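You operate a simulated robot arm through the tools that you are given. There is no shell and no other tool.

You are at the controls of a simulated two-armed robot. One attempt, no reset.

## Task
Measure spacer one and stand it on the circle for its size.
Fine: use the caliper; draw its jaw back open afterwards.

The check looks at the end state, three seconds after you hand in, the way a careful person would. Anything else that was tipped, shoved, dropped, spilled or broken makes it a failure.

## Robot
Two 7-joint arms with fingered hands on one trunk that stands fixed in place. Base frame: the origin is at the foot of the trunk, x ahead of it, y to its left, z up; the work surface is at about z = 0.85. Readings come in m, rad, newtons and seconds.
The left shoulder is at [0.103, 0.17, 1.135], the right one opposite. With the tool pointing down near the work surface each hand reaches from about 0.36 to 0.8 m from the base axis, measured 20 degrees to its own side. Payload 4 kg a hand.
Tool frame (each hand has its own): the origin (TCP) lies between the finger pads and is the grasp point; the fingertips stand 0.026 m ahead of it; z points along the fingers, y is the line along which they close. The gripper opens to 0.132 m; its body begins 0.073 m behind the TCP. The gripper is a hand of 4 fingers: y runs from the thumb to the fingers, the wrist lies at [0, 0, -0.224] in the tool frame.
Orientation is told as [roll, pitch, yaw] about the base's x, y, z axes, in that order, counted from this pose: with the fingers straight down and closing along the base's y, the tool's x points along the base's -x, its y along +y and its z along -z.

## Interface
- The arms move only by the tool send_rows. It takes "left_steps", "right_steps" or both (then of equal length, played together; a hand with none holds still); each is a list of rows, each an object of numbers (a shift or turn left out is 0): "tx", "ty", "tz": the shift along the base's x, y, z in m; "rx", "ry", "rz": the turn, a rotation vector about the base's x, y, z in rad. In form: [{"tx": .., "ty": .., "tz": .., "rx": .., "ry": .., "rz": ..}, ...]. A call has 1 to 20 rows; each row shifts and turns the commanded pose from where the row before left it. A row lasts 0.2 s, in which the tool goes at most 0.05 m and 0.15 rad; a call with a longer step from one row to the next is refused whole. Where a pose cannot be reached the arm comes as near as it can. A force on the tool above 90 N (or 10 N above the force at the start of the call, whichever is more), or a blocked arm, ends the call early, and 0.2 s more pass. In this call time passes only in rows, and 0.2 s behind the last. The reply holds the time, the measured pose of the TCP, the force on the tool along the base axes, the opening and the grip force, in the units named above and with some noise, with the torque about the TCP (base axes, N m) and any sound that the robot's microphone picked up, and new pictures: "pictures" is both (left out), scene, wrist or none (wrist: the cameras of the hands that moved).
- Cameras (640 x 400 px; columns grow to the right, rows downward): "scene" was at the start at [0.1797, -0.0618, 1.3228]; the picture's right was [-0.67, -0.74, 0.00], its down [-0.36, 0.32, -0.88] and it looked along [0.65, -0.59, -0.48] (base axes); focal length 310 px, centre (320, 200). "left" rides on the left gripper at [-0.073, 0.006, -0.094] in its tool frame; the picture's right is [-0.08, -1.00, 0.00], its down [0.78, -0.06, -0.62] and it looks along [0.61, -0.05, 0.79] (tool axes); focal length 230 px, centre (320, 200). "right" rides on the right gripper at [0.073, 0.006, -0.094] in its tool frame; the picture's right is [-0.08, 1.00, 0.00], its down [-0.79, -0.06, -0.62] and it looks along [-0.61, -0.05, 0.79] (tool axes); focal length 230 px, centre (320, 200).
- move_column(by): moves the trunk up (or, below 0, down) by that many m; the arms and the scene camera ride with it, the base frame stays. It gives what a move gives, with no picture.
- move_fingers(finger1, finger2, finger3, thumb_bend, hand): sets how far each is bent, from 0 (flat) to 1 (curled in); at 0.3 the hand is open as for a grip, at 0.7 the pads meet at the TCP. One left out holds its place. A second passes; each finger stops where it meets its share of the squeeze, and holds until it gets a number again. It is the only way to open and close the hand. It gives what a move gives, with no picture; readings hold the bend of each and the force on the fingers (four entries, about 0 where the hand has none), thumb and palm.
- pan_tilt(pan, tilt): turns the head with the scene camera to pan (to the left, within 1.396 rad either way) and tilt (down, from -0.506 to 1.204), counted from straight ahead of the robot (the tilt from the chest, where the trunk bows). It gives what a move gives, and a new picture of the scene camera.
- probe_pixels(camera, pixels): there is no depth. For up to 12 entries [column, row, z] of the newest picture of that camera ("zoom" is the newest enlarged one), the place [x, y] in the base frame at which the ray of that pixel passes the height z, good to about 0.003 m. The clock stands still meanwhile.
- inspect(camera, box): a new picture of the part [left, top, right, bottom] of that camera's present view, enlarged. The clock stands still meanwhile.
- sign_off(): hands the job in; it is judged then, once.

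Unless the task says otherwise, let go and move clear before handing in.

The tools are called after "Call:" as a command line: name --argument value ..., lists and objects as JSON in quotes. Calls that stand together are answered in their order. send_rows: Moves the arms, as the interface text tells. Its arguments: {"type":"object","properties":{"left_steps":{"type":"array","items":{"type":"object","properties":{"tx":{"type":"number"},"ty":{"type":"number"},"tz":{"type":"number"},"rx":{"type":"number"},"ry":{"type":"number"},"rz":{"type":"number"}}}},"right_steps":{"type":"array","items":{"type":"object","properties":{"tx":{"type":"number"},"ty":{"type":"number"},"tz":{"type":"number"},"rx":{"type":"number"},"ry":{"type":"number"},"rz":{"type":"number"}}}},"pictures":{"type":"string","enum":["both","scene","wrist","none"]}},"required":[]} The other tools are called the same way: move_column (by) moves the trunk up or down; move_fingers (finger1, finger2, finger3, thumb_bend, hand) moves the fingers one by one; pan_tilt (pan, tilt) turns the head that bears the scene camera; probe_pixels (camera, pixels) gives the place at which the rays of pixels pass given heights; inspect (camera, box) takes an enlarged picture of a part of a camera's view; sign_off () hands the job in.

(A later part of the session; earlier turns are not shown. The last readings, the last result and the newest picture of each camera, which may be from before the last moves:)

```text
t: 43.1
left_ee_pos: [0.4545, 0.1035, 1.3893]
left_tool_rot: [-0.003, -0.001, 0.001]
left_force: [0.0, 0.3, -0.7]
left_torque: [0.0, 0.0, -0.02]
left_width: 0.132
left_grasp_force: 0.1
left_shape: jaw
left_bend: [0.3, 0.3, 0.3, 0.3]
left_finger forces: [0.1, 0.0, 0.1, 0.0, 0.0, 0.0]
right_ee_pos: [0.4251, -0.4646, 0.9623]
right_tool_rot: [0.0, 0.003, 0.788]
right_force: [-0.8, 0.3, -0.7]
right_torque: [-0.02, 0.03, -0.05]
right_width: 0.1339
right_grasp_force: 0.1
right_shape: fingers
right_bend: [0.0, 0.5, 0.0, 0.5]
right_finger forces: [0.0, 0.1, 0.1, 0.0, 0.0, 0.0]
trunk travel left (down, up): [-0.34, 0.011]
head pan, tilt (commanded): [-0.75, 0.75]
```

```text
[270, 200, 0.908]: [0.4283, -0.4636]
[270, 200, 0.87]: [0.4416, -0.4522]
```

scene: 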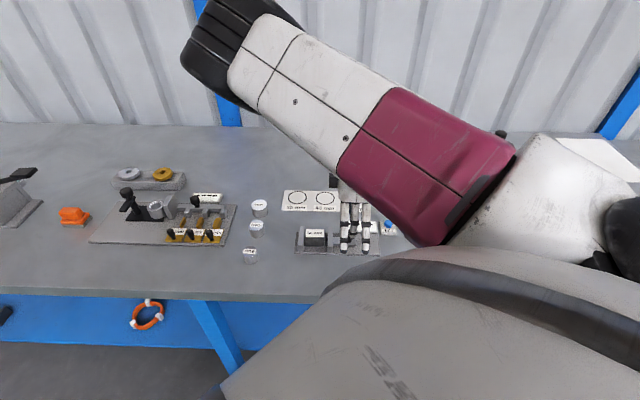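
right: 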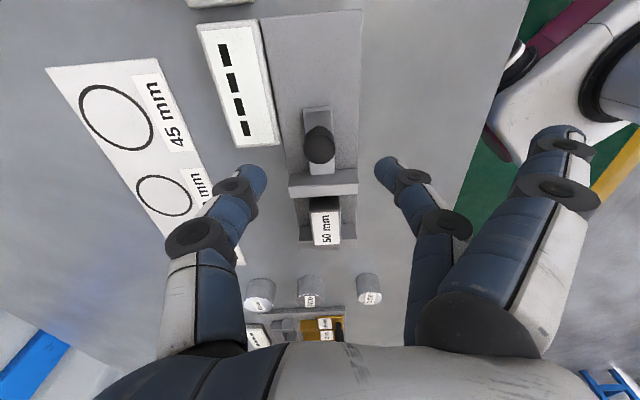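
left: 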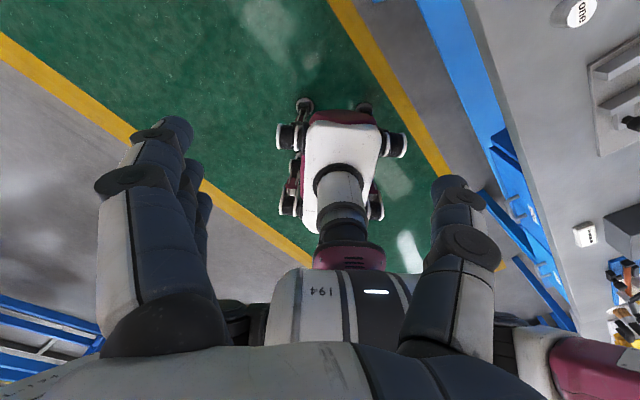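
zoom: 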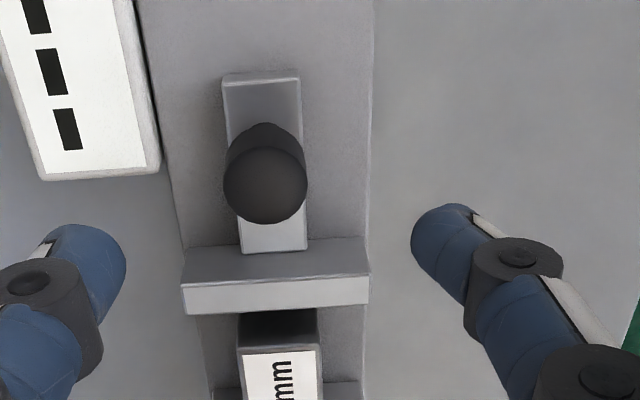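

The knob (zoom ~(265,182)) is about 3–4 mm to the −u side of the TCP. I'll correct by that and lower to z≈0.908 so the pads straddle the knob head.

Call:
send_rows --right_steps '[{"tx": -0.002, "ty": -0.002, "tz": -0.014}, {"tz": -0.02}, {"tz": -0.015}, {"tz": -0.005}]' --pictures "wrist"

Call:
inspect --camera "right" --box '[220, 100, 460, 250]'

Call:
inspect --camera "scene" --box '[290, 190, 418, 270]'

```text
t: 44.1
left_ee_pos: [0.4541, 0.1038, 1.3893]
left_tool_rot: [-0.001, -0.001, 0.002]
left_force: [-0.5, 0.1, 0.4]
left_torque: [0.0, -0.04, 0.03]
left_width: 0.1316
left_grasp_force: 0.0
left_shape: jaw
left_bend: [0.3, 0.3, 0.3, 0.3]
left_finger forces: [0.0, 0.1, 0.0, 0.0, 0.0, 0.0]
right_ee_pos: [0.4212, -0.4656, 0.9076]
right_tool_rot: [-0.001, -0.001, 0.785]
right_force: [-0.1, 0.0, 0.1]
right_torque: [-0.01, -0.02, 0.02]
right_width: 0.134
right_grasp_force: 0.1
right_shape: fingers
right_bend: [0.0, 0.5, 0.0, 0.5]
right_finger forces: [0.0, 0.1, 0.1, 0.0, 0.0, 0.0]
trunk travel left (down, up): [-0.34, 0.011]
head pan, tilt (commanded): [-0.75, 0.75]
```

right: 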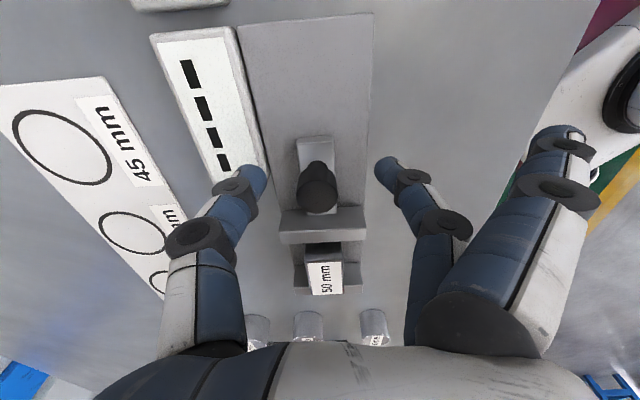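

```text
2.67 times, centred on (340, 175) of right
```

zoom: 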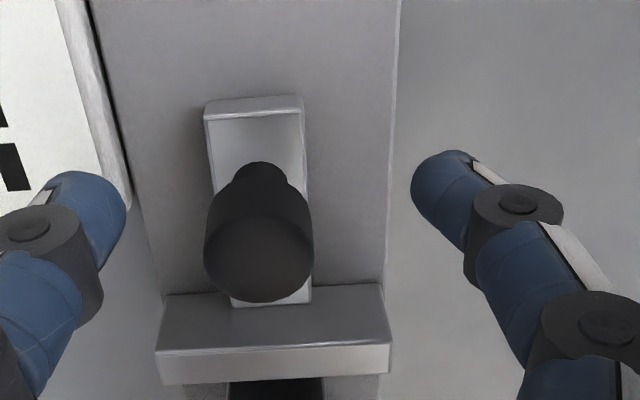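

```text
5.00 times, centred on (354, 230) of scene
```

zoom: 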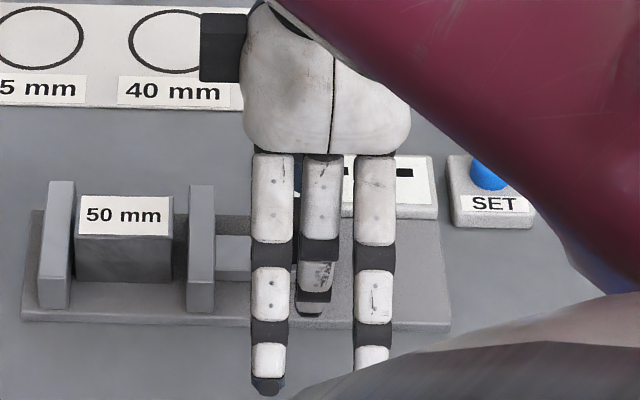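

The knob's top centre is still ~5 mm on the −u side of the TCP. Shifting by that, then closing thumb and middle finger onto the knob in steps.

Call:
send_rows --right_steps '[{"tx": -0.0035, "ty": -0.0035}, {"tz": 0.0}]' --pictures "none"

Call:
move_fingers --hand "right" --finger2 0.62 --thumb_bend 0.62

Call:
inspect --camera "right" --box '[220, 100, 460, 250]'

```text
t: 44.7
left_ee_pos: [0.4539, 0.1037, 1.3894]
left_tool_rot: [-0.003, 0.001, 0.003]
left_force: [0.1, 0.6, 0.4]
left_torque: [0.02, 0.02, -0.01]
left_width: 0.1319
left_grasp_force: 0.0
left_shape: jaw
left_bend: [0.3, 0.3, 0.3, 0.3]
left_finger forces: [0.0, 0.1, 0.0, 0.1, 0.0, 0.1]
right_ee_pos: [0.4188, -0.469, 0.9086]
right_tool_rot: [-0.001, 0.003, 0.785]
right_force: [-0.5, -0.4, -0.1]
right_torque: [-0.02, 0.0, 0.01]
right_width: 0.1339
right_grasp_force: 0.3
right_shape: fingers
right_bend: [0.0, 0.5, 0.0, 0.5]
right_finger forces: [0.0, 0.1, 0.0, 0.1, 0.0, 0.0]
trunk travel left (down, up): [-0.34, 0.011]
head pan, tilt (commanded): [-0.75, 0.75]
```

```text
t: 45.7
left_ee_pos: [0.454, 0.1041, 1.3899]
left_tool_rot: [-0.002, 0.0, 0.001]
left_force: [1.0, -0.1, -0.2]
left_torque: [0.0, 0.02, -0.02]
left_width: 0.1321
left_grasp_force: 0.1
left_shape: jaw
left_bend: [0.3, 0.3, 0.3, 0.3]
left_finger forces: [0.0, 0.1, 0.0, 0.0, 0.1, 0.1]
right_ee_pos: [0.419, -0.4694, 0.9077]
right_tool_rot: [0.001, 0.0, 0.786]
right_force: [1.0, -0.1, 0.4]
right_torque: [0.0, -0.03, 0.02]
right_width: 0.1146
right_grasp_force: 0.0
right_shape: fingers
right_bend: [0.0, 0.62, 0.0, 0.62]
right_finger forces: [0.0, 0.1, 0.0, 0.0, 0.0, 0.1]
trunk travel left (down, up): [-0.34, 0.011]
head pan, tilt (commanded): [-0.75, 0.75]
```

```text
2.67 times, centred on (340, 175) of right
```

zoom: 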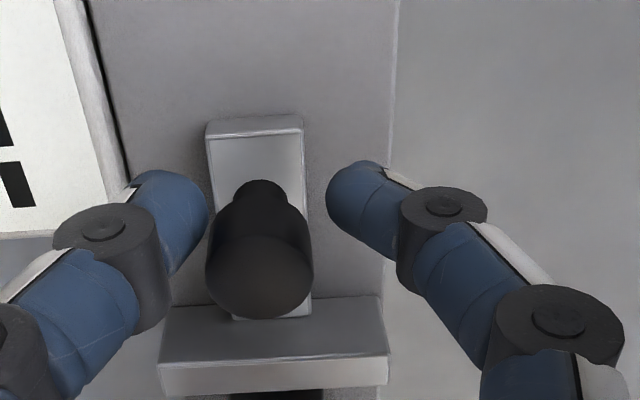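

The knob top (zoom (258,272)) now coincides with the projected TCP (267,267). Closing on it in steps.

Call:
move_fingers --hand "right" --finger2 0.67 --thumb_bend 0.65

Call:
move_fingers --hand "right" --finger2 0.74 --thumb_bend 0.68

Call:
inspect --camera "right" --box '[220, 100, 460, 250]'

```text
t: 46.7
left_ee_pos: [0.4532, 0.1043, 1.3899]
left_tool_rot: [-0.002, 0.0, 0.002]
left_force: [0.6, -0.3, 0.4]
left_torque: [0.0, 0.04, 0.02]
left_width: 0.1314
left_grasp_force: 0.0
left_shape: jaw
left_bend: [0.3, 0.3, 0.3, 0.3]
left_finger forces: [0.0, 0.1, 0.1, 0.0, 0.0, 0.0]
right_ee_pos: [0.4175, -0.4691, 0.9092]
right_tool_rot: [0.001, 0.0, 0.783]
right_force: [0.6, -0.9, 0.2]
right_torque: [-0.02, -0.01, 0.0]
right_width: 0.1111
right_grasp_force: 0.4
right_shape: fingers
right_bend: [0.0, 0.67, 0.0, 0.64]
right_finger forces: [0.0, 0.1, 0.0, 0.1, 0.9, 0.0]
trunk travel left (down, up): [-0.34, 0.011]
head pan, tilt (commanded): [-0.75, 0.75]
```

```text
t: 47.7
left_ee_pos: [0.4537, 0.104, 1.3895]
left_tool_rot: [0.0, 0.001, 0.004]
left_force: [0.0, 0.5, -0.7]
left_torque: [0.01, 0.03, -0.01]
left_width: 0.1318
left_grasp_force: 0.0
left_shape: jaw
left_bend: [0.3, 0.3, 0.3, 0.3]
left_finger forces: [0.1, 0.0, 0.1, 0.1, 0.1, 0.1]
right_ee_pos: [0.4181, -0.4693, 0.908]
right_tool_rot: [0.0, 0.0, 0.786]
right_force: [-1.5, 0.9, -3.2]
right_torque: [-0.04, 0.08, 0.03]
right_width: 0.1101
right_grasp_force: 4.4
right_shape: fingers
right_bend: [0.0, 0.71, 0.0, 0.66]
right_finger forces: [0.1, 4.8, 0.0, 0.0, 3.6, 0.0]
trunk travel left (down, up): [-0.34, 0.011]
head pan, tilt (commanded): [-0.75, 0.75]
```

```text
2.67 times, centred on (340, 175) of right
```

zoom: 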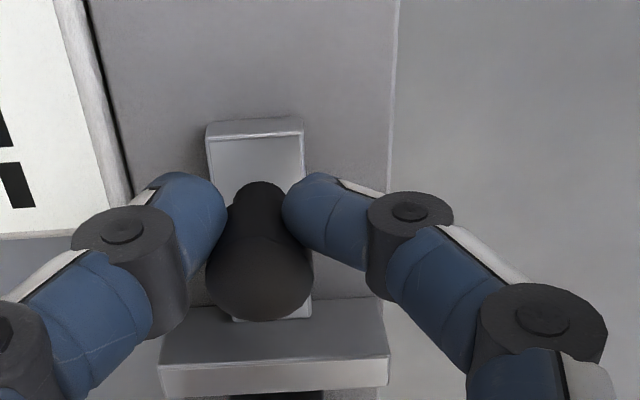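

The tips hold the knob from both sides (4–5 N). I'll slide the jaw toward the block along +u, first ~9 mm, watching the force.

Call:
send_rows --right_steps '[{"tx": 0.0014, "ty": 0.0014}, {"tx": 0.0021, "ty": 0.0021}, {"tx": 0.0021, "ty": 0.0021}, {"tx": 0.0007, "ty": 0.0007}]' --pictures "wrist"

Call:
inspect --camera "right" --box '[220, 100, 460, 250]'

Call:
inspect --camera "scene" --box '[290, 190, 418, 270]'

```text
t: 48.7
left_ee_pos: [0.4533, 0.1043, 1.3897]
left_tool_rot: [-0.003, 0.0, 0.001]
left_force: [0.2, -0.3, 0.8]
left_torque: [0.02, -0.02, 0.04]
left_width: 0.1318
left_grasp_force: 0.1
left_shape: jaw
left_bend: [0.3, 0.3, 0.3, 0.3]
left_finger forces: [0.0, 0.0, 0.0, 0.1, 0.0, 0.1]
right_ee_pos: [0.4247, -0.4641, 0.9079]
right_tool_rot: [0.0, 0.002, 0.784]
right_force: [-1.9, 0.1, -5.3]
right_torque: [-0.05, 0.04, 0.04]
right_width: 0.11
right_grasp_force: 4.3
right_shape: fingers
right_bend: [0.0, 0.71, 0.0, 0.66]
right_finger forces: [0.1, 5.1, 0.1, 0.1, 3.6, 0.1]
trunk travel left (down, up): [-0.34, 0.011]
head pan, tilt (commanded): [-0.75, 0.75]
```

right: 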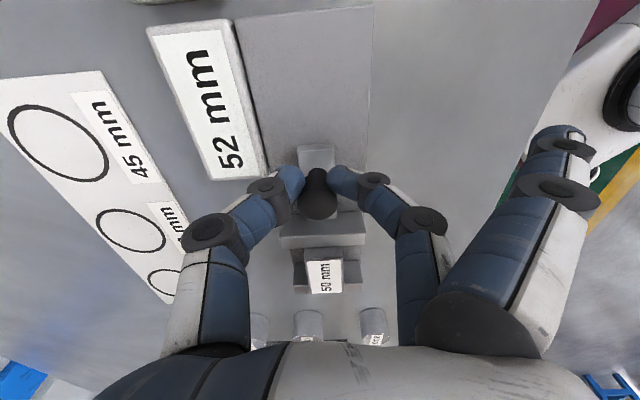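

```text
2.67 times, centred on (340, 175) of right
```

zoom: 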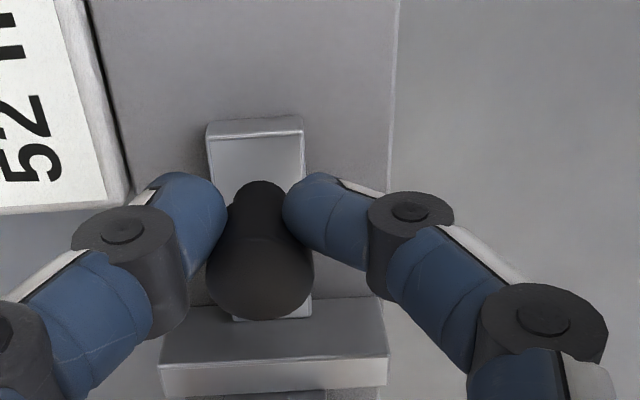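

```text
5.00 times, centred on (354, 230) of scene
```

zoom: 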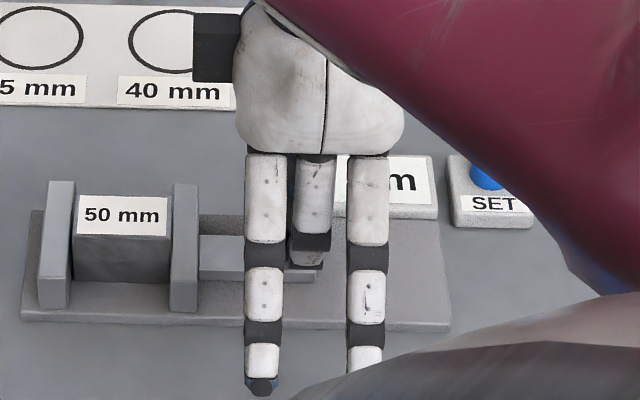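

The jaw moves freely and the display now shows a live "52 mm" while the real gap is about 56, so it has an offset and must be SET on the block. Continuing to push.

Call:
send_rows --right_steps '[{"tx": 0.0014, "ty": 0.0014}, {"tx": 0.0014, "ty": 0.0014}, {"tz": 0.0}]' --pictures "wrist"

Call:
inspect --camera "scene" --box '[290, 190, 418, 270]'

```text
t: 49.5
left_ee_pos: [0.4521, 0.1029, 1.3908]
left_tool_rot: [-0.001, 0.001, 0.001]
left_force: [0.5, 0.0, 1.5]
left_torque: [-0.03, 0.01, 0.0]
left_width: 0.1319
left_grasp_force: 0.2
left_shape: jaw
left_bend: [0.3, 0.3, 0.3, 0.3]
left_finger forces: [0.0, 0.0, 0.0, 0.0, 0.0, 0.0]
right_ee_pos: [0.4261, -0.4622, 0.9086]
right_tool_rot: [0.0, 0.002, 0.785]
right_force: [-7.3, -4.2, -3.0]
right_torque: [-0.07, 0.15, 0.03]
right_width: 0.11
right_grasp_force: 6.0
right_shape: fingers
right_bend: [0.0, 0.71, 0.0, 0.66]
right_finger forces: [0.0, 7.0, 0.0, 0.0, 4.7, 0.1]
trunk travel left (down, up): [-0.34, 0.011]
head pan, tilt (commanded): [-0.75, 0.75]
```

right: 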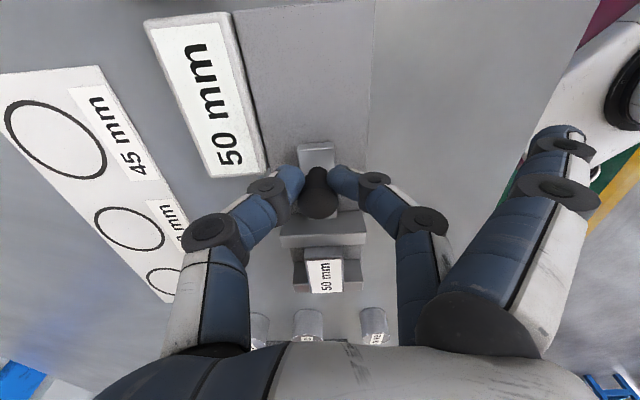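

```text
5.00 times, centred on (354, 230) of scene
```

zoom: 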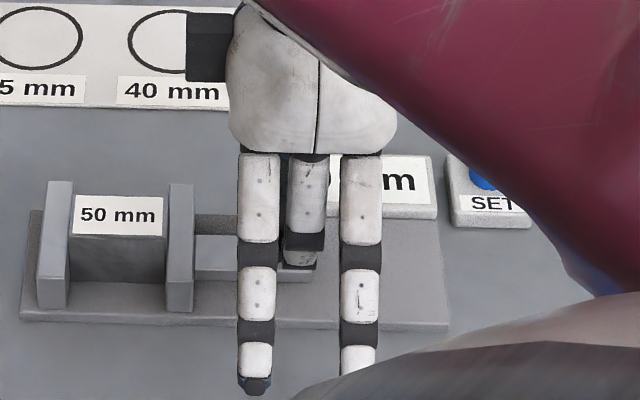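

Force along −u rose to ~8 N and the display reads "50 mm". I'll push a touch more to confirm the jaw is fully closed on the block and against the fixed jaw.

Call:
send_rows --right_steps '[{"tx": 0.001, "ty": 0.001}, {"tz": 0.0}, {"tz": 0.0}]' --pictures "wrist"

Call:
inspect --camera "scene" --box '[290, 210, 354, 250]'

Call:
inspect --camera "right" --box '[256, 190, 400, 300]'

```text
t: 50.3
left_ee_pos: [0.4518, 0.1025, 1.3893]
left_tool_rot: [0.0, -0.001, 0.002]
left_force: [0.5, 0.7, 0.7]
left_torque: [-0.01, -0.04, -0.01]
left_width: 0.1319
left_grasp_force: 0.0
left_shape: jaw
left_bend: [0.3, 0.3, 0.3, 0.3]
left_finger forces: [0.1, 0.0, 0.1, 0.0, 0.0, 0.0]
right_ee_pos: [0.4271, -0.4609, 0.9079]
right_tool_rot: [0.0, 0.0, 0.785]
right_force: [-10.5, -10.4, -2.5]
right_torque: [-0.2, 0.19, -0.04]
right_width: 0.1104
right_grasp_force: 7.2
right_shape: fingers
right_bend: [0.0, 0.71, 0.0, 0.66]
right_finger forces: [0.0, 7.9, 0.0, 0.0, 7.2, 0.1]
trunk travel left (down, up): [-0.34, 0.011]
head pan, tilt (commanded): [-0.75, 0.75]
```

right: 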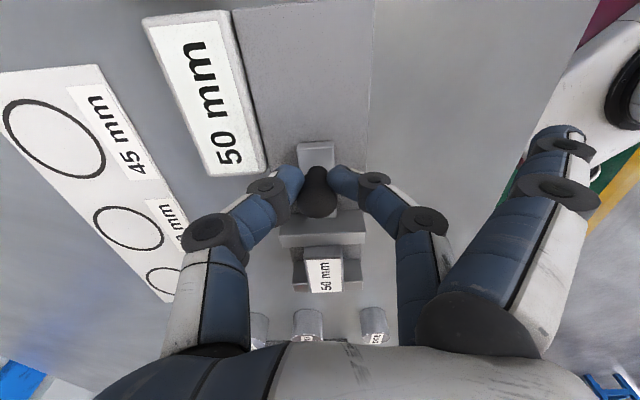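

```text
10.00 times, centred on (322, 230) of scene
```

zoom: 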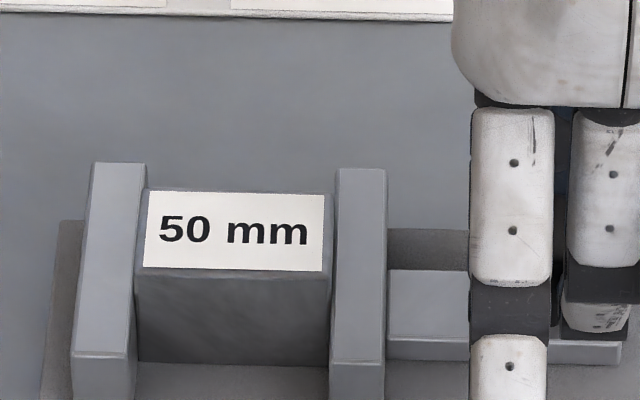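

```text
3.64 times, centred on (328, 245) of right
```

zoom: 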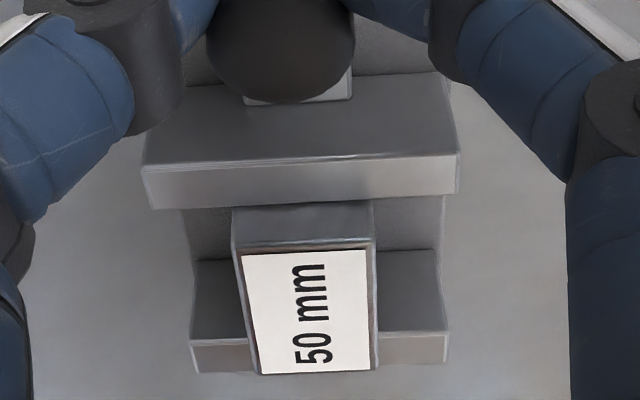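

With ~15 N pressing, the block is flush on both jaws and the display holds at exactly "50 mm" — the caliper already reads the reference correctly, so SET isn't needed. I'll draw the jaw back along −u to free the block.

Call:
send_rows --right_steps '[{"tx": -0.0014, "ty": -0.0014}, {"tx": -0.0021, "ty": -0.0021}, {"tx": -0.0021, "ty": -0.0021}, {"tx": -0.0021, "ty": -0.0021}, {"tx": -0.0021, "ty": -0.0021}, {"tz": 0.0}]' --pictures "wrist"

Call:
inspect --camera "scene" --box '[290, 190, 418, 270]'

```text
t: 51.7
left_ee_pos: [0.4531, 0.1043, 1.3899]
left_tool_rot: [-0.002, 0.0, 0.002]
left_force: [0.9, 0.4, -0.1]
left_torque: [-0.03, 0.01, -0.02]
left_width: 0.1321
left_grasp_force: 0.1
left_shape: jaw
left_bend: [0.3, 0.3, 0.3, 0.3]
left_finger forces: [0.1, 0.0, 0.0, 0.0, 0.1, 0.0]
right_ee_pos: [0.4189, -0.4693, 0.9082]
right_tool_rot: [0.0, 0.0, 0.786]
right_force: [0.4, 1.0, 0.4]
right_torque: [0.0, 0.01, 0.03]
right_width: 0.1057
right_grasp_force: 0.1
right_shape: fingers
right_bend: [0.0, 0.74, 0.0, 0.68]
right_finger forces: [0.0, 0.0, 0.1, 0.0, 0.0, 0.0]
trunk travel left (down, up): [-0.34, 0.011]
head pan, tilt (commanded): [-0.75, 0.75]
```

right: 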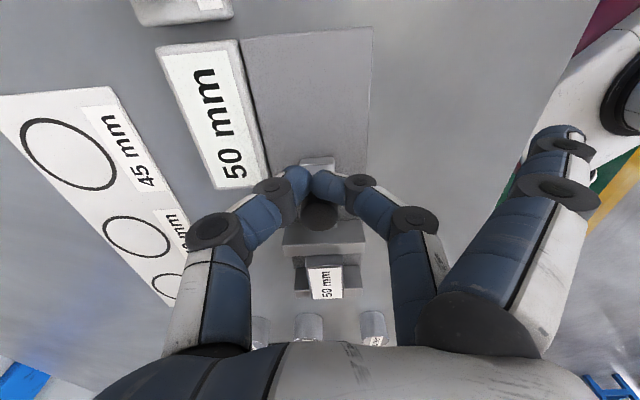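

```text
5.00 times, centred on (354, 230) of scene
```

zoom: 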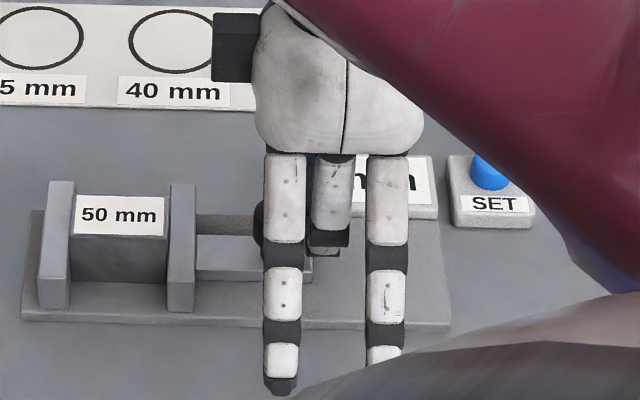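

The fingers slipped off the knob when pulling (grip 0 N, jaw unchanged). I'll instead use the closed fingertips as a hook: lift, move to the space between knob and jaw, lower, and draw the knob back positively.

Call:
send_rows --right_steps '[{"tx": -0.003, "ty": -0.003, "tz": 0.01}, {"tz": 0.03}, {"tz": 0.02}, {"tx": 0.0155, "ty": 0.0155}, {"tx": 0.0161, "ty": 0.0161}]' --pictures "wrist"

Call:
inspect --camera "right" --box '[220, 80, 460, 230]'

Call:
inspect --camera "scene" --box '[290, 190, 418, 270]'

```text
t: 52.9
left_ee_pos: [0.4535, 0.1042, 1.3898]
left_tool_rot: [-0.001, -0.001, 0.002]
left_force: [0.3, -0.4, -0.6]
left_torque: [-0.01, 0.03, -0.02]
left_width: 0.1321
left_grasp_force: 0.0
left_shape: jaw
left_bend: [0.3, 0.3, 0.3, 0.3]
left_finger forces: [0.1, 0.0, 0.1, 0.0, 0.0, 0.0]
right_ee_pos: [0.4479, -0.439, 0.9674]
right_tool_rot: [-0.001, 0.002, 0.785]
right_force: [0.5, 0.1, 0.2]
right_torque: [0.01, 0.01, 0.01]
right_width: 0.1055
right_grasp_force: 0.1
right_shape: fingers
right_bend: [0.0, 0.74, 0.0, 0.68]
right_finger forces: [0.0, 0.0, 0.0, 0.0, 0.1, 0.0]
trunk travel left (down, up): [-0.34, 0.011]
head pan, tilt (commanded): [-0.75, 0.75]
```

right: 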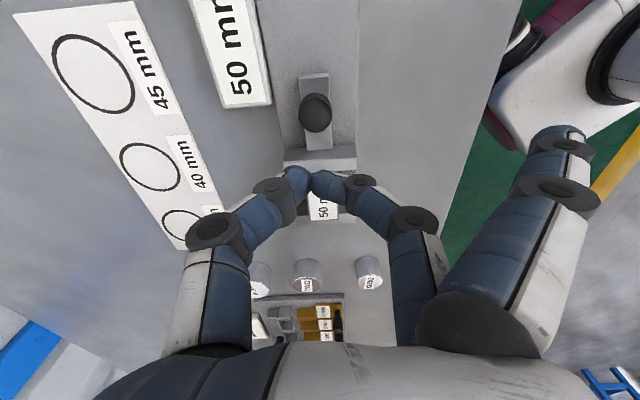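

```text
2.67 times, centred on (340, 155) of right
```

zoom: 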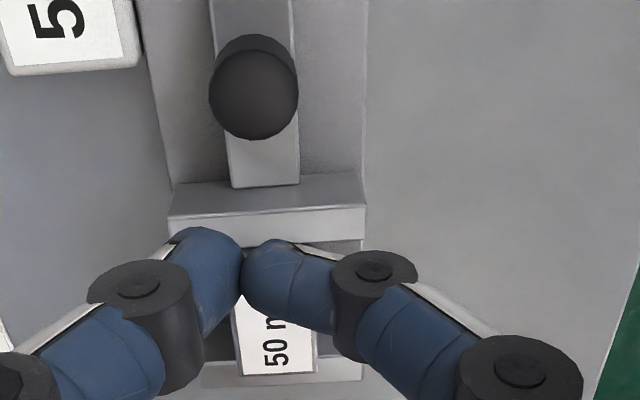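

```text
5.00 times, centred on (354, 230) of scene
```

zoom: 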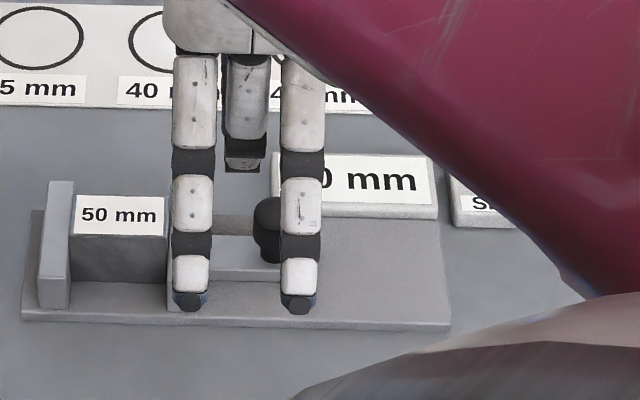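

In tool coordinates the knob's front edge is at +15 mm and the jaw's outer face at −23 mm, so the closed fingertips (±9 mm) fit between. Lowering to z≈0.906.

Call:
send_rows --right_steps '[{"tx": 0.001, "ty": 0.001, "tz": -0.02}, {"tz": -0.02}, {"tz": -0.015}, {"tz": -0.006}]' --pictures "wrist"

Call:
inspect --camera "right" --box '[220, 100, 460, 250]'

```text
t: 53.9
left_ee_pos: [0.4531, 0.1038, 1.3899]
left_tool_rot: [-0.002, 0.002, 0.001]
left_force: [0.3, -0.5, 0.0]
left_torque: [0.02, 0.01, 0.0]
left_width: 0.1319
left_grasp_force: 0.1
left_shape: jaw
left_bend: [0.3, 0.3, 0.3, 0.3]
left_finger forces: [0.0, 0.0, 0.1, 0.0, 0.0, 0.0]
right_ee_pos: [0.4479, -0.4384, 0.9065]
right_tool_rot: [-0.001, 0.0, 0.784]
right_force: [0.1, -0.3, 0.5]
right_torque: [0.03, 0.02, 0.0]
right_width: 0.1057
right_grasp_force: 0.0
right_shape: fingers
right_bend: [0.0, 0.74, 0.0, 0.68]
right_finger forces: [0.0, 0.0, 0.0, 0.0, 0.0, 0.1]
trunk travel left (down, up): [-0.34, 0.011]
head pan, tilt (commanded): [-0.75, 0.75]
```

right: 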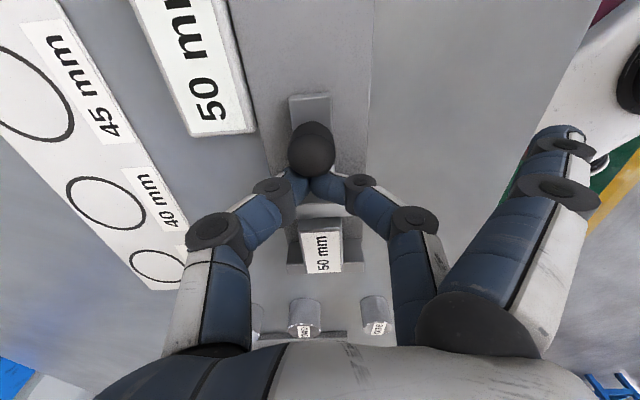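

```text
2.67 times, centred on (340, 175) of right
```

zoom: 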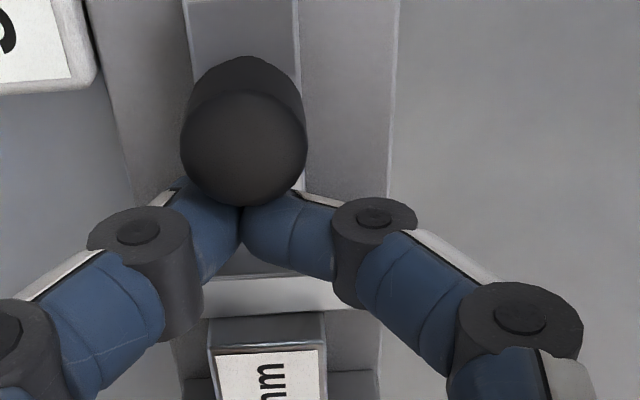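

The fingertips are hooked in front of the knob. Pulling back along −u about 19 mm in total.

Call:
send_rows --right_steps '[{"tx": -0.0021, "ty": -0.0021}, {"tx": -0.0021, "ty": -0.0021}, {"tx": -0.0021, "ty": -0.0021}, {"tx": -0.0021, "ty": -0.0021}, {"tx": -0.0021, "ty": -0.0021}, {"tx": -0.0021, "ty": -0.0021}]' --pictures "wrist"

Call:
inspect --camera "scene" --box '[290, 190, 418, 270]'

```text
t: 55.3
left_ee_pos: [0.4552, 0.1044, 1.3893]
left_tool_rot: [-0.002, 0.002, 0.003]
left_force: [-0.6, 0.1, -0.5]
left_torque: [0.01, -0.01, 0.0]
left_width: 0.1317
left_grasp_force: 0.2
left_shape: jaw
left_bend: [0.3, 0.3, 0.3, 0.3]
left_finger forces: [0.1, 0.1, 0.0, 0.0, 0.1, 0.1]
right_ee_pos: [0.4379, -0.4491, 0.9073]
right_tool_rot: [0.001, -0.002, 0.786]
right_force: [8.0, 8.8, -0.5]
right_torque: [0.12, -0.1, 0.02]
right_width: 0.1058
right_grasp_force: 6.4
right_shape: fingers
right_bend: [0.0, 0.74, 0.0, 0.68]
right_finger forces: [0.0, 8.8, 0.1, 0.1, 3.3, 0.0]
trunk travel left (down, up): [-0.34, 0.011]
head pan, tilt (commanded): [-0.75, 0.75]
```

right: 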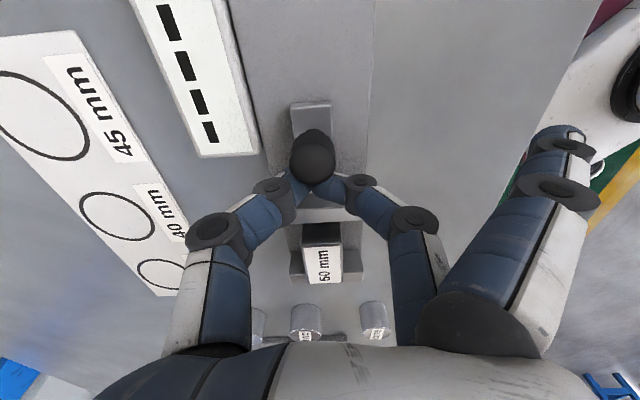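

```text
5.00 times, centred on (354, 230) of scene
```

zoom: 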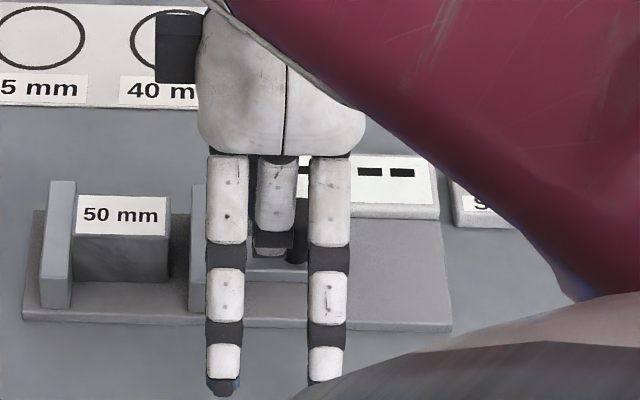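

The display is back to "----" and the force jumped to ~12 N, so the jaw has reached its open stop at its original place. I'll relax immediately by easing +u 5 mm and lift off, then check nothing shifted.

Call:
send_rows --right_steps '[{"tx": 0.0025, "ty": 0.0025}, {"tx": 0.0025, "ty": 0.0025}, {"tz": 0.02}, {"tz": 0.03}, {"tz": 0.02}]' --pictures "wrist"

Call:
inspect --camera "scene" --box '[290, 190, 418, 270]'

Call:
inspect --camera "right" --box '[200, 40, 440, 190]'

```text
t: 56.5
left_ee_pos: [0.453, 0.1044, 1.3902]
left_tool_rot: [-0.002, -0.001, 0.002]
left_force: [0.7, -0.7, -0.1]
left_torque: [-0.02, 0.01, -0.03]
left_width: 0.1317
left_grasp_force: 0.1
left_shape: jaw
left_bend: [0.3, 0.3, 0.3, 0.3]
left_finger forces: [0.0, 0.0, 0.1, 0.1, 0.1, 0.0]
right_ee_pos: [0.4396, -0.4479, 0.9768]
right_tool_rot: [-0.001, 0.002, 0.785]
right_force: [-0.1, -0.6, -0.1]
right_torque: [-0.01, -0.01, -0.04]
right_width: 0.1053
right_grasp_force: 0.2
right_shape: fingers
right_bend: [0.0, 0.74, 0.0, 0.68]
right_finger forces: [0.0, 0.0, 0.0, 0.0, 0.0, 0.1]
trunk travel left (down, up): [-0.34, 0.011]
head pan, tilt (commanded): [-0.75, 0.75]
```

right: 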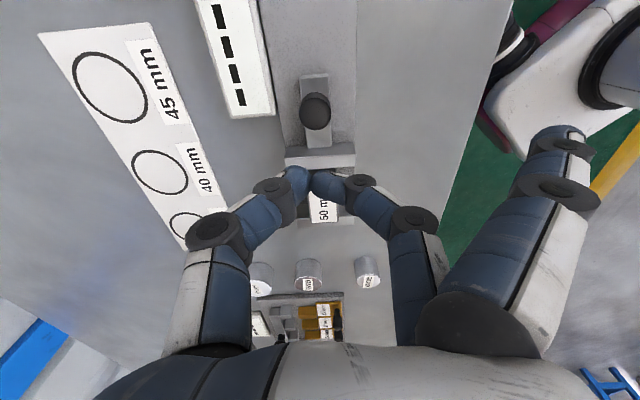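

```text
5.00 times, centred on (354, 230) of scene
```

zoom: 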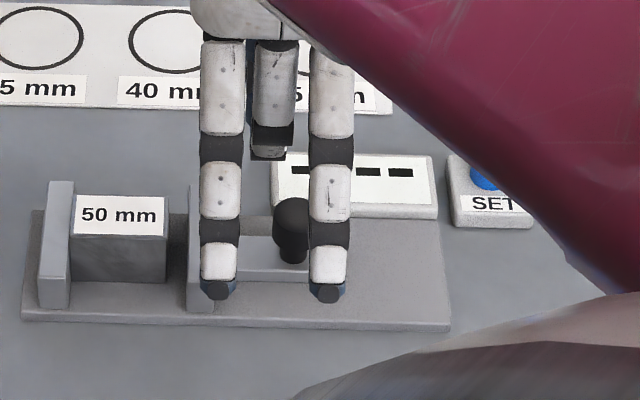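

```text
2.67 times, centred on (320, 115) of right
```

zoom: 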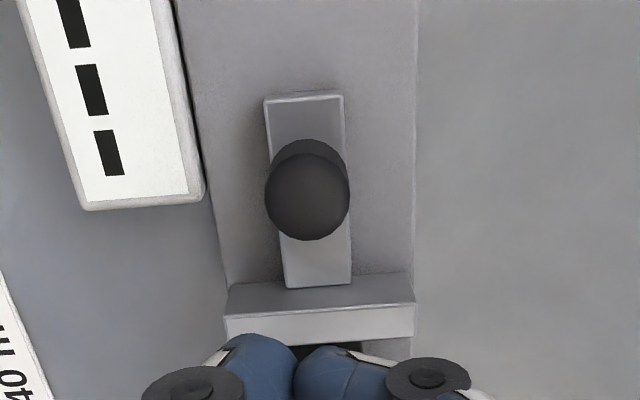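

After release everything is where it was, the display shows "----", and the jaw is fully open. Now I'll retrieve the 50 mm block: open finger/thumb to 0.5 and move above it to look.

Call:
move_fingers --hand "right" --finger2 0.5 --thumb_bend 0.5

Call:
send_rows --right_steps '[{"tx": 0.018, "ty": 0.0165}, {"tx": 0.019, "ty": 0.0167}, {"tx": 0.019, "ty": 0.0167}, {"tz": -0.02}]' --pictures "wrist"

Call:
inspect --camera "right" --box '[220, 80, 460, 230]'

```text
t: 57.5
left_ee_pos: [0.4532, 0.1042, 1.3898]
left_tool_rot: [0.001, 0.0, 0.001]
left_force: [-0.5, -0.2, -0.2]
left_torque: [0.01, 0.01, -0.02]
left_width: 0.1315
left_grasp_force: 0.1
left_shape: jaw
left_bend: [0.3, 0.3, 0.3, 0.3]
left_finger forces: [0.0, 0.1, 0.0, 0.0, 0.1, 0.1]
right_ee_pos: [0.4393, -0.4476, 0.9763]
right_tool_rot: [0.002, 0.002, 0.784]
right_force: [-0.1, 0.3, 0.0]
right_torque: [-0.01, 0.0, 0.01]
right_width: 0.1335
right_grasp_force: 0.0
right_shape: fingers
right_bend: [0.0, 0.5, 0.0, 0.5]
right_finger forces: [0.1, 0.1, 0.0, 0.0, 0.1, 0.0]
trunk travel left (down, up): [-0.34, 0.011]
head pan, tilt (commanded): [-0.75, 0.75]
```

```text
t: 58.5
left_ee_pos: [0.4536, 0.1037, 1.39]
left_tool_rot: [0.001, 0.0, 0.002]
left_force: [0.4, -0.3, 0.0]
left_torque: [0.04, 0.02, 0.01]
left_width: 0.1319
left_grasp_force: 0.0
left_shape: jaw
left_bend: [0.3, 0.3, 0.3, 0.3]
left_finger forces: [0.0, 0.0, 0.0, 0.0, 0.1, 0.1]
right_ee_pos: [0.498, -0.3975, 0.9552]
right_tool_rot: [0.001, -0.001, 0.784]
right_force: [-0.3, -0.2, -0.3]
right_torque: [0.0, 0.01, -0.01]
right_width: 0.134
right_grasp_force: 0.1
right_shape: fingers
right_bend: [0.0, 0.5, 0.0, 0.5]
right_finger forces: [0.1, 0.1, 0.0, 0.0, 0.1, 0.0]
trunk travel left (down, up): [-0.34, 0.011]
head pan, tilt (commanded): [-0.75, 0.75]
```

right: 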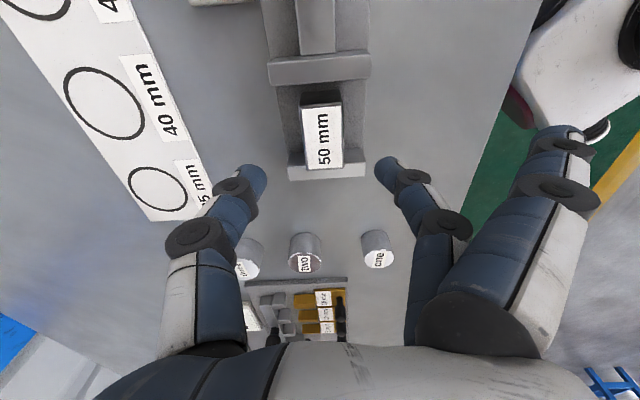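

```text
2.67 times, centred on (340, 155) of right
```

zoom: 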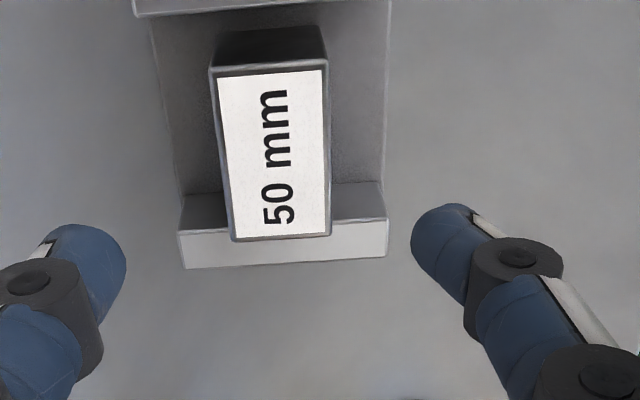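

The block centre is ~3.6 mm toward −u and ~2.7 mm toward the fingers from the TCP. Correcting and lowering to 0.892.

Call:
send_rows --right_steps '[{"tx": -0.0044, "ty": -0.0006, "tz": -0.01}, {"tz": -0.02}, {"tz": -0.02}, {"tz": -0.013}]' --pictures "wrist"

Call:
inspect --camera "right" --box '[220, 100, 460, 250]'

```text
t: 59.5
left_ee_pos: [0.4537, 0.1036, 1.3903]
left_tool_rot: [0.0, 0.002, 0.001]
left_force: [0.3, 1.4, 0.9]
left_torque: [0.0, 0.02, 0.0]
left_width: 0.1319
left_grasp_force: 0.0
left_shape: jaw
left_bend: [0.3, 0.3, 0.3, 0.3]
left_finger forces: [0.1, 0.0, 0.0, 0.0, 0.0, 0.0]
right_ee_pos: [0.4929, -0.3979, 0.8933]
right_tool_rot: [0.001, 0.002, 0.785]
right_force: [0.1, -0.1, -0.6]
right_torque: [-0.02, -0.01, 0.01]
right_width: 0.1337
right_grasp_force: 0.0
right_shape: fingers
right_bend: [0.0, 0.5, 0.0, 0.5]
right_finger forces: [0.1, 0.1, 0.0, 0.1, 0.0, 0.1]
trunk travel left (down, up): [-0.34, 0.011]
head pan, tilt (commanded): [-0.75, 0.75]
```

right: 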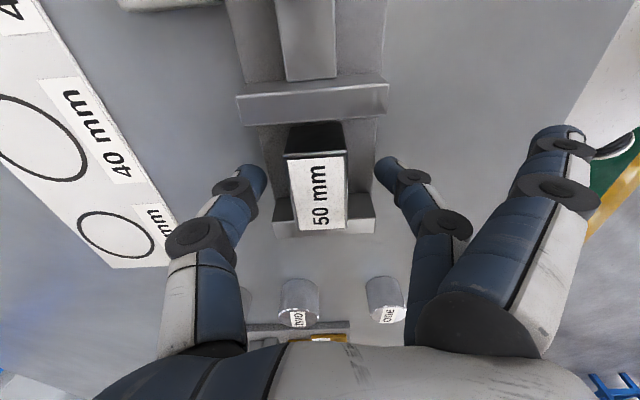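

```text
2.67 times, centred on (340, 175) of right
```

zoom: 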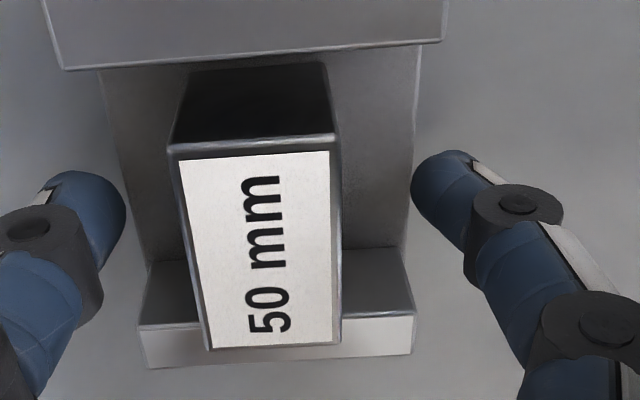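

The block is centred within 2 mm. Closing in the same matched steps.

Call:
move_fingers --hand "right" --finger2 0.6 --thumb_bend 0.6

Call:
move_fingers --hand "right" --finger2 0.63 --thumb_bend 0.63

Call:
inspect --camera "right" --box '[220, 100, 460, 250]'

```text
t: 60.5
left_ee_pos: [0.4537, 0.1042, 1.3908]
left_tool_rot: [-0.002, 0.0, 0.003]
left_force: [-1.0, -0.3, 0.9]
left_torque: [0.0, -0.04, 0.02]
left_width: 0.1318
left_grasp_force: 0.2
left_shape: jaw
left_bend: [0.3, 0.3, 0.3, 0.3]
left_finger forces: [0.0, 0.1, 0.0, 0.0, 0.0, 0.0]
right_ee_pos: [0.4927, -0.3983, 0.8949]
right_tool_rot: [-0.001, 0.001, 0.785]
right_force: [-0.5, 0.8, 0.3]
right_torque: [-0.01, -0.01, 0.02]
right_width: 0.1181
right_grasp_force: 0.1
right_shape: fingers
right_bend: [0.0, 0.6, 0.0, 0.6]
right_finger forces: [0.0, 0.0, 0.1, 0.0, 0.0, 0.1]
trunk travel left (down, up): [-0.34, 0.011]
head pan, tilt (commanded): [-0.75, 0.75]
```

```text
t: 61.5
left_ee_pos: [0.4541, 0.104, 1.3902]
left_tool_rot: [-0.002, 0.0, 0.003]
left_force: [-1.0, 0.4, -0.4]
left_torque: [-0.02, 0.01, 0.04]
left_width: 0.1318
left_grasp_force: 0.1
left_shape: jaw
left_bend: [0.3, 0.3, 0.3, 0.3]
left_finger forces: [0.0, 0.0, 0.0, 0.1, 0.1, 0.0]
right_ee_pos: [0.4931, -0.3977, 0.8938]
right_tool_rot: [0.0, 0.0, 0.785]
right_force: [0.7, 0.2, -0.4]
right_torque: [-0.04, -0.03, -0.03]
right_width: 0.1155
right_grasp_force: 1.6
right_shape: fingers
right_bend: [0.0, 0.61, 0.0, 0.62]
right_finger forces: [0.1, 1.3, 0.0, 0.0, 1.8, 0.1]
trunk travel left (down, up): [-0.34, 0.011]
head pan, tilt (commanded): [-0.75, 0.75]
```

```text
2.67 times, centred on (340, 175) of right
```

zoom: 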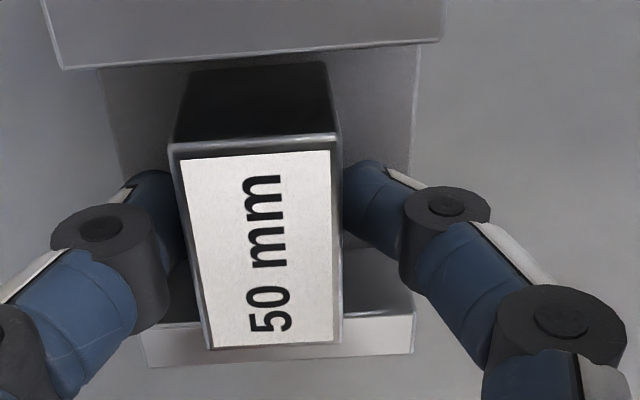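

Contact is balanced (1.3 / 1.8 N) and the block is still square. Tightening to the carrying grip.

Call:
move_fingers --hand "right" --finger2 0.7 --thumb_bend 0.655

Call:
move_fingers --hand "right" --finger2 0.77 --thumb_bend 0.685

Call:
inspect --camera "right" --box '[220, 100, 460, 250]'

```text
t: 62.5
left_ee_pos: [0.454, 0.1044, 1.3894]
left_tool_rot: [-0.002, 0.0, 0.001]
left_force: [-0.1, 0.4, 0.1]
left_torque: [0.01, -0.02, 0.0]
left_width: 0.1319
left_grasp_force: 0.0
left_shape: jaw
left_bend: [0.3, 0.3, 0.3, 0.3]
left_finger forces: [0.1, 0.0, 0.1, 0.1, 0.0, 0.0]
right_ee_pos: [0.4927, -0.3974, 0.8938]
right_tool_rot: [0.0, 0.003, 0.786]
right_force: [0.5, -0.1, 0.2]
right_torque: [0.0, -0.02, 0.0]
right_width: 0.1153
right_grasp_force: 5.6
right_shape: fingers
right_bend: [0.0, 0.63, 0.0, 0.63]
right_finger forces: [0.1, 5.3, 0.0, 0.0, 5.1, 0.1]
trunk travel left (down, up): [-0.34, 0.011]
head pan, tilt (commanded): [-0.75, 0.75]
```

```text
t: 63.5
left_ee_pos: [0.454, 0.1041, 1.3905]
left_tool_rot: [-0.001, 0.001, 0.002]
left_force: [0.5, 0.2, -0.7]
left_torque: [0.0, 0.01, -0.02]
left_width: 0.1321
left_grasp_force: 0.0
left_shape: jaw
left_bend: [0.3, 0.3, 0.3, 0.3]
left_finger forces: [0.1, 0.0, 0.1, 0.1, 0.1, 0.0]
right_ee_pos: [0.4933, -0.3981, 0.8935]
right_tool_rot: [-0.001, 0.001, 0.786]
right_force: [0.0, -0.3, 0.4]
right_torque: [0.01, 0.03, -0.01]
right_width: 0.1145
right_grasp_force: 8.9
right_shape: fingers
right_bend: [0.0, 0.63, 0.0, 0.65]
right_finger forces: [0.1, 8.5, 0.0, 0.0, 8.3, 0.1]
trunk travel left (down, up): [-0.34, 0.011]
head pan, tilt (commanded): [-0.75, 0.75]
```

```text
2.67 times, centred on (340, 175) of right
```

zoom: 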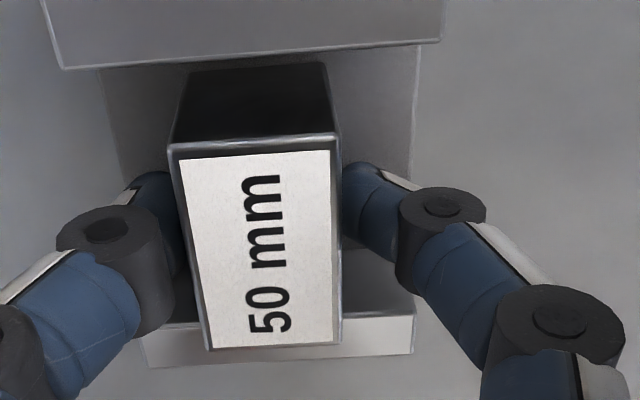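

A firm, balanced 8.5 N grip with the block upright. Lifting it out of the caliper and carrying it back toward its original spot at (0.450, -0.655).

Call:
send_rows --right_steps '[{"tz": 0.004}, {"tz": 0.008}, {"tz": 0.015}, {"tz": 0.02}, {"tz": 0.02}, {"tz": 0.02}]' --pictures "wrist"

Call:
send_rows --right_steps '[{"tx": -0.003, "ty": -0.02}, {"tx": -0.0064, "ty": -0.037}, {"tx": -0.0064, "ty": -0.037}, {"tx": -0.0064, "ty": -0.037}, {"tx": -0.0064, "ty": -0.037}, {"tx": -0.0064, "ty": -0.037}, {"tx": -0.0064, "ty": -0.0345}, {"tx": -0.0036, "ty": -0.017}]' --pictures "both"

```text
t: 64.9
left_ee_pos: [0.4541, 0.1036, 1.3909]
left_tool_rot: [-0.002, -0.001, 0.003]
left_force: [0.7, 0.3, 0.4]
left_torque: [-0.02, -0.01, 0.0]
left_width: 0.132
left_grasp_force: 0.0
left_shape: jaw
left_bend: [0.3, 0.3, 0.3, 0.3]
left_finger forces: [0.1, 0.1, 0.1, 0.0, 0.0, 0.0]
right_ee_pos: [0.49, -0.398, 0.9811]
right_tool_rot: [-0.001, -0.001, 0.785]
right_force: [0.2, -0.8, -2.3]
right_torque: [0.0, -0.01, 0.0]
right_width: 0.1148
right_grasp_force: 8.4
right_shape: fingers
right_bend: [0.0, 0.63, 0.0, 0.65]
right_finger forces: [0.1, 8.5, 0.0, 0.0, 8.4, 0.0]
trunk travel left (down, up): [-0.34, 0.011]
head pan, tilt (commanded): [-0.75, 0.75]
```

right: 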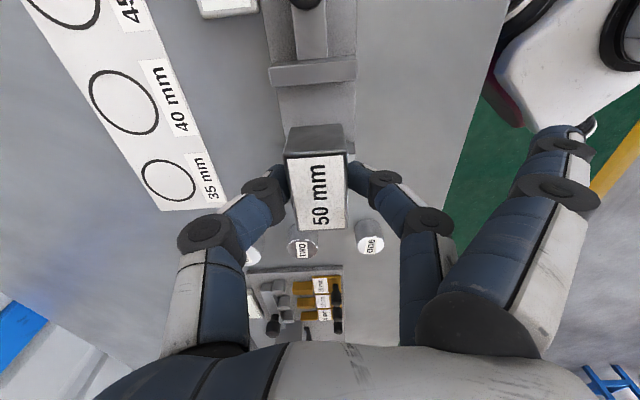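

```text
t: 66.7
left_ee_pos: [0.4537, 0.1039, 1.3904]
left_tool_rot: [-0.002, 0.0, 0.002]
left_force: [-0.3, -0.2, 0.0]
left_torque: [0.02, 0.0, -0.03]
left_width: 0.1318
left_grasp_force: 0.0
left_shape: jaw
left_bend: [0.3, 0.3, 0.3, 0.3]
left_finger forces: [0.0, 0.0, 0.1, 0.1, 0.1, 0.0]
right_ee_pos: [0.4452, -0.6577, 0.9828]
right_tool_rot: [-0.001, 0.0, 0.786]
right_force: [-0.3, 0.6, -1.6]
right_torque: [0.01, 0.02, -0.02]
right_width: 0.1147
right_grasp_force: 8.9
right_shape: fingers
right_bend: [0.0, 0.63, 0.0, 0.65]
right_finger forces: [0.0, 8.5, 0.0, 0.1, 8.5, 0.1]
trunk travel left (down, up): [-0.34, 0.011]
head pan, tilt (commanded): [-0.75, 0.75]
```

scene: 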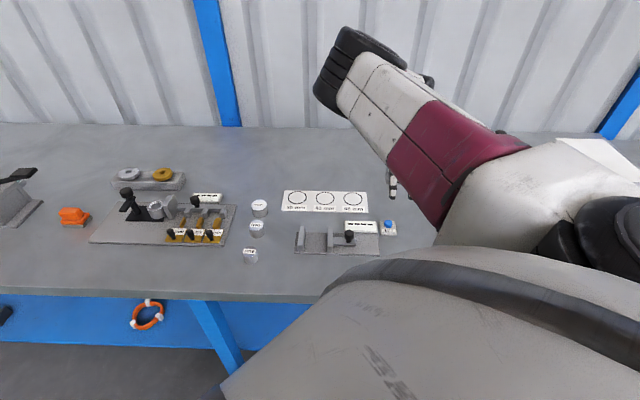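
right: 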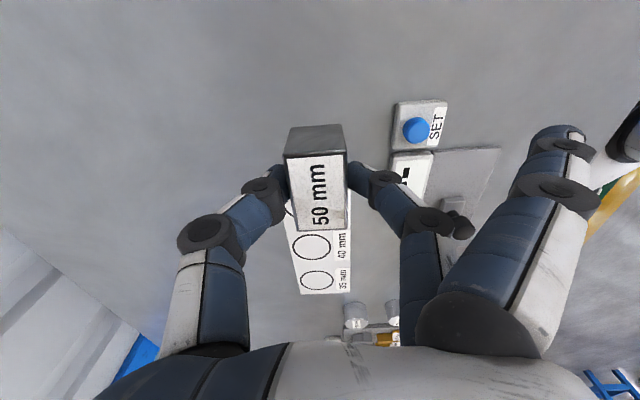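

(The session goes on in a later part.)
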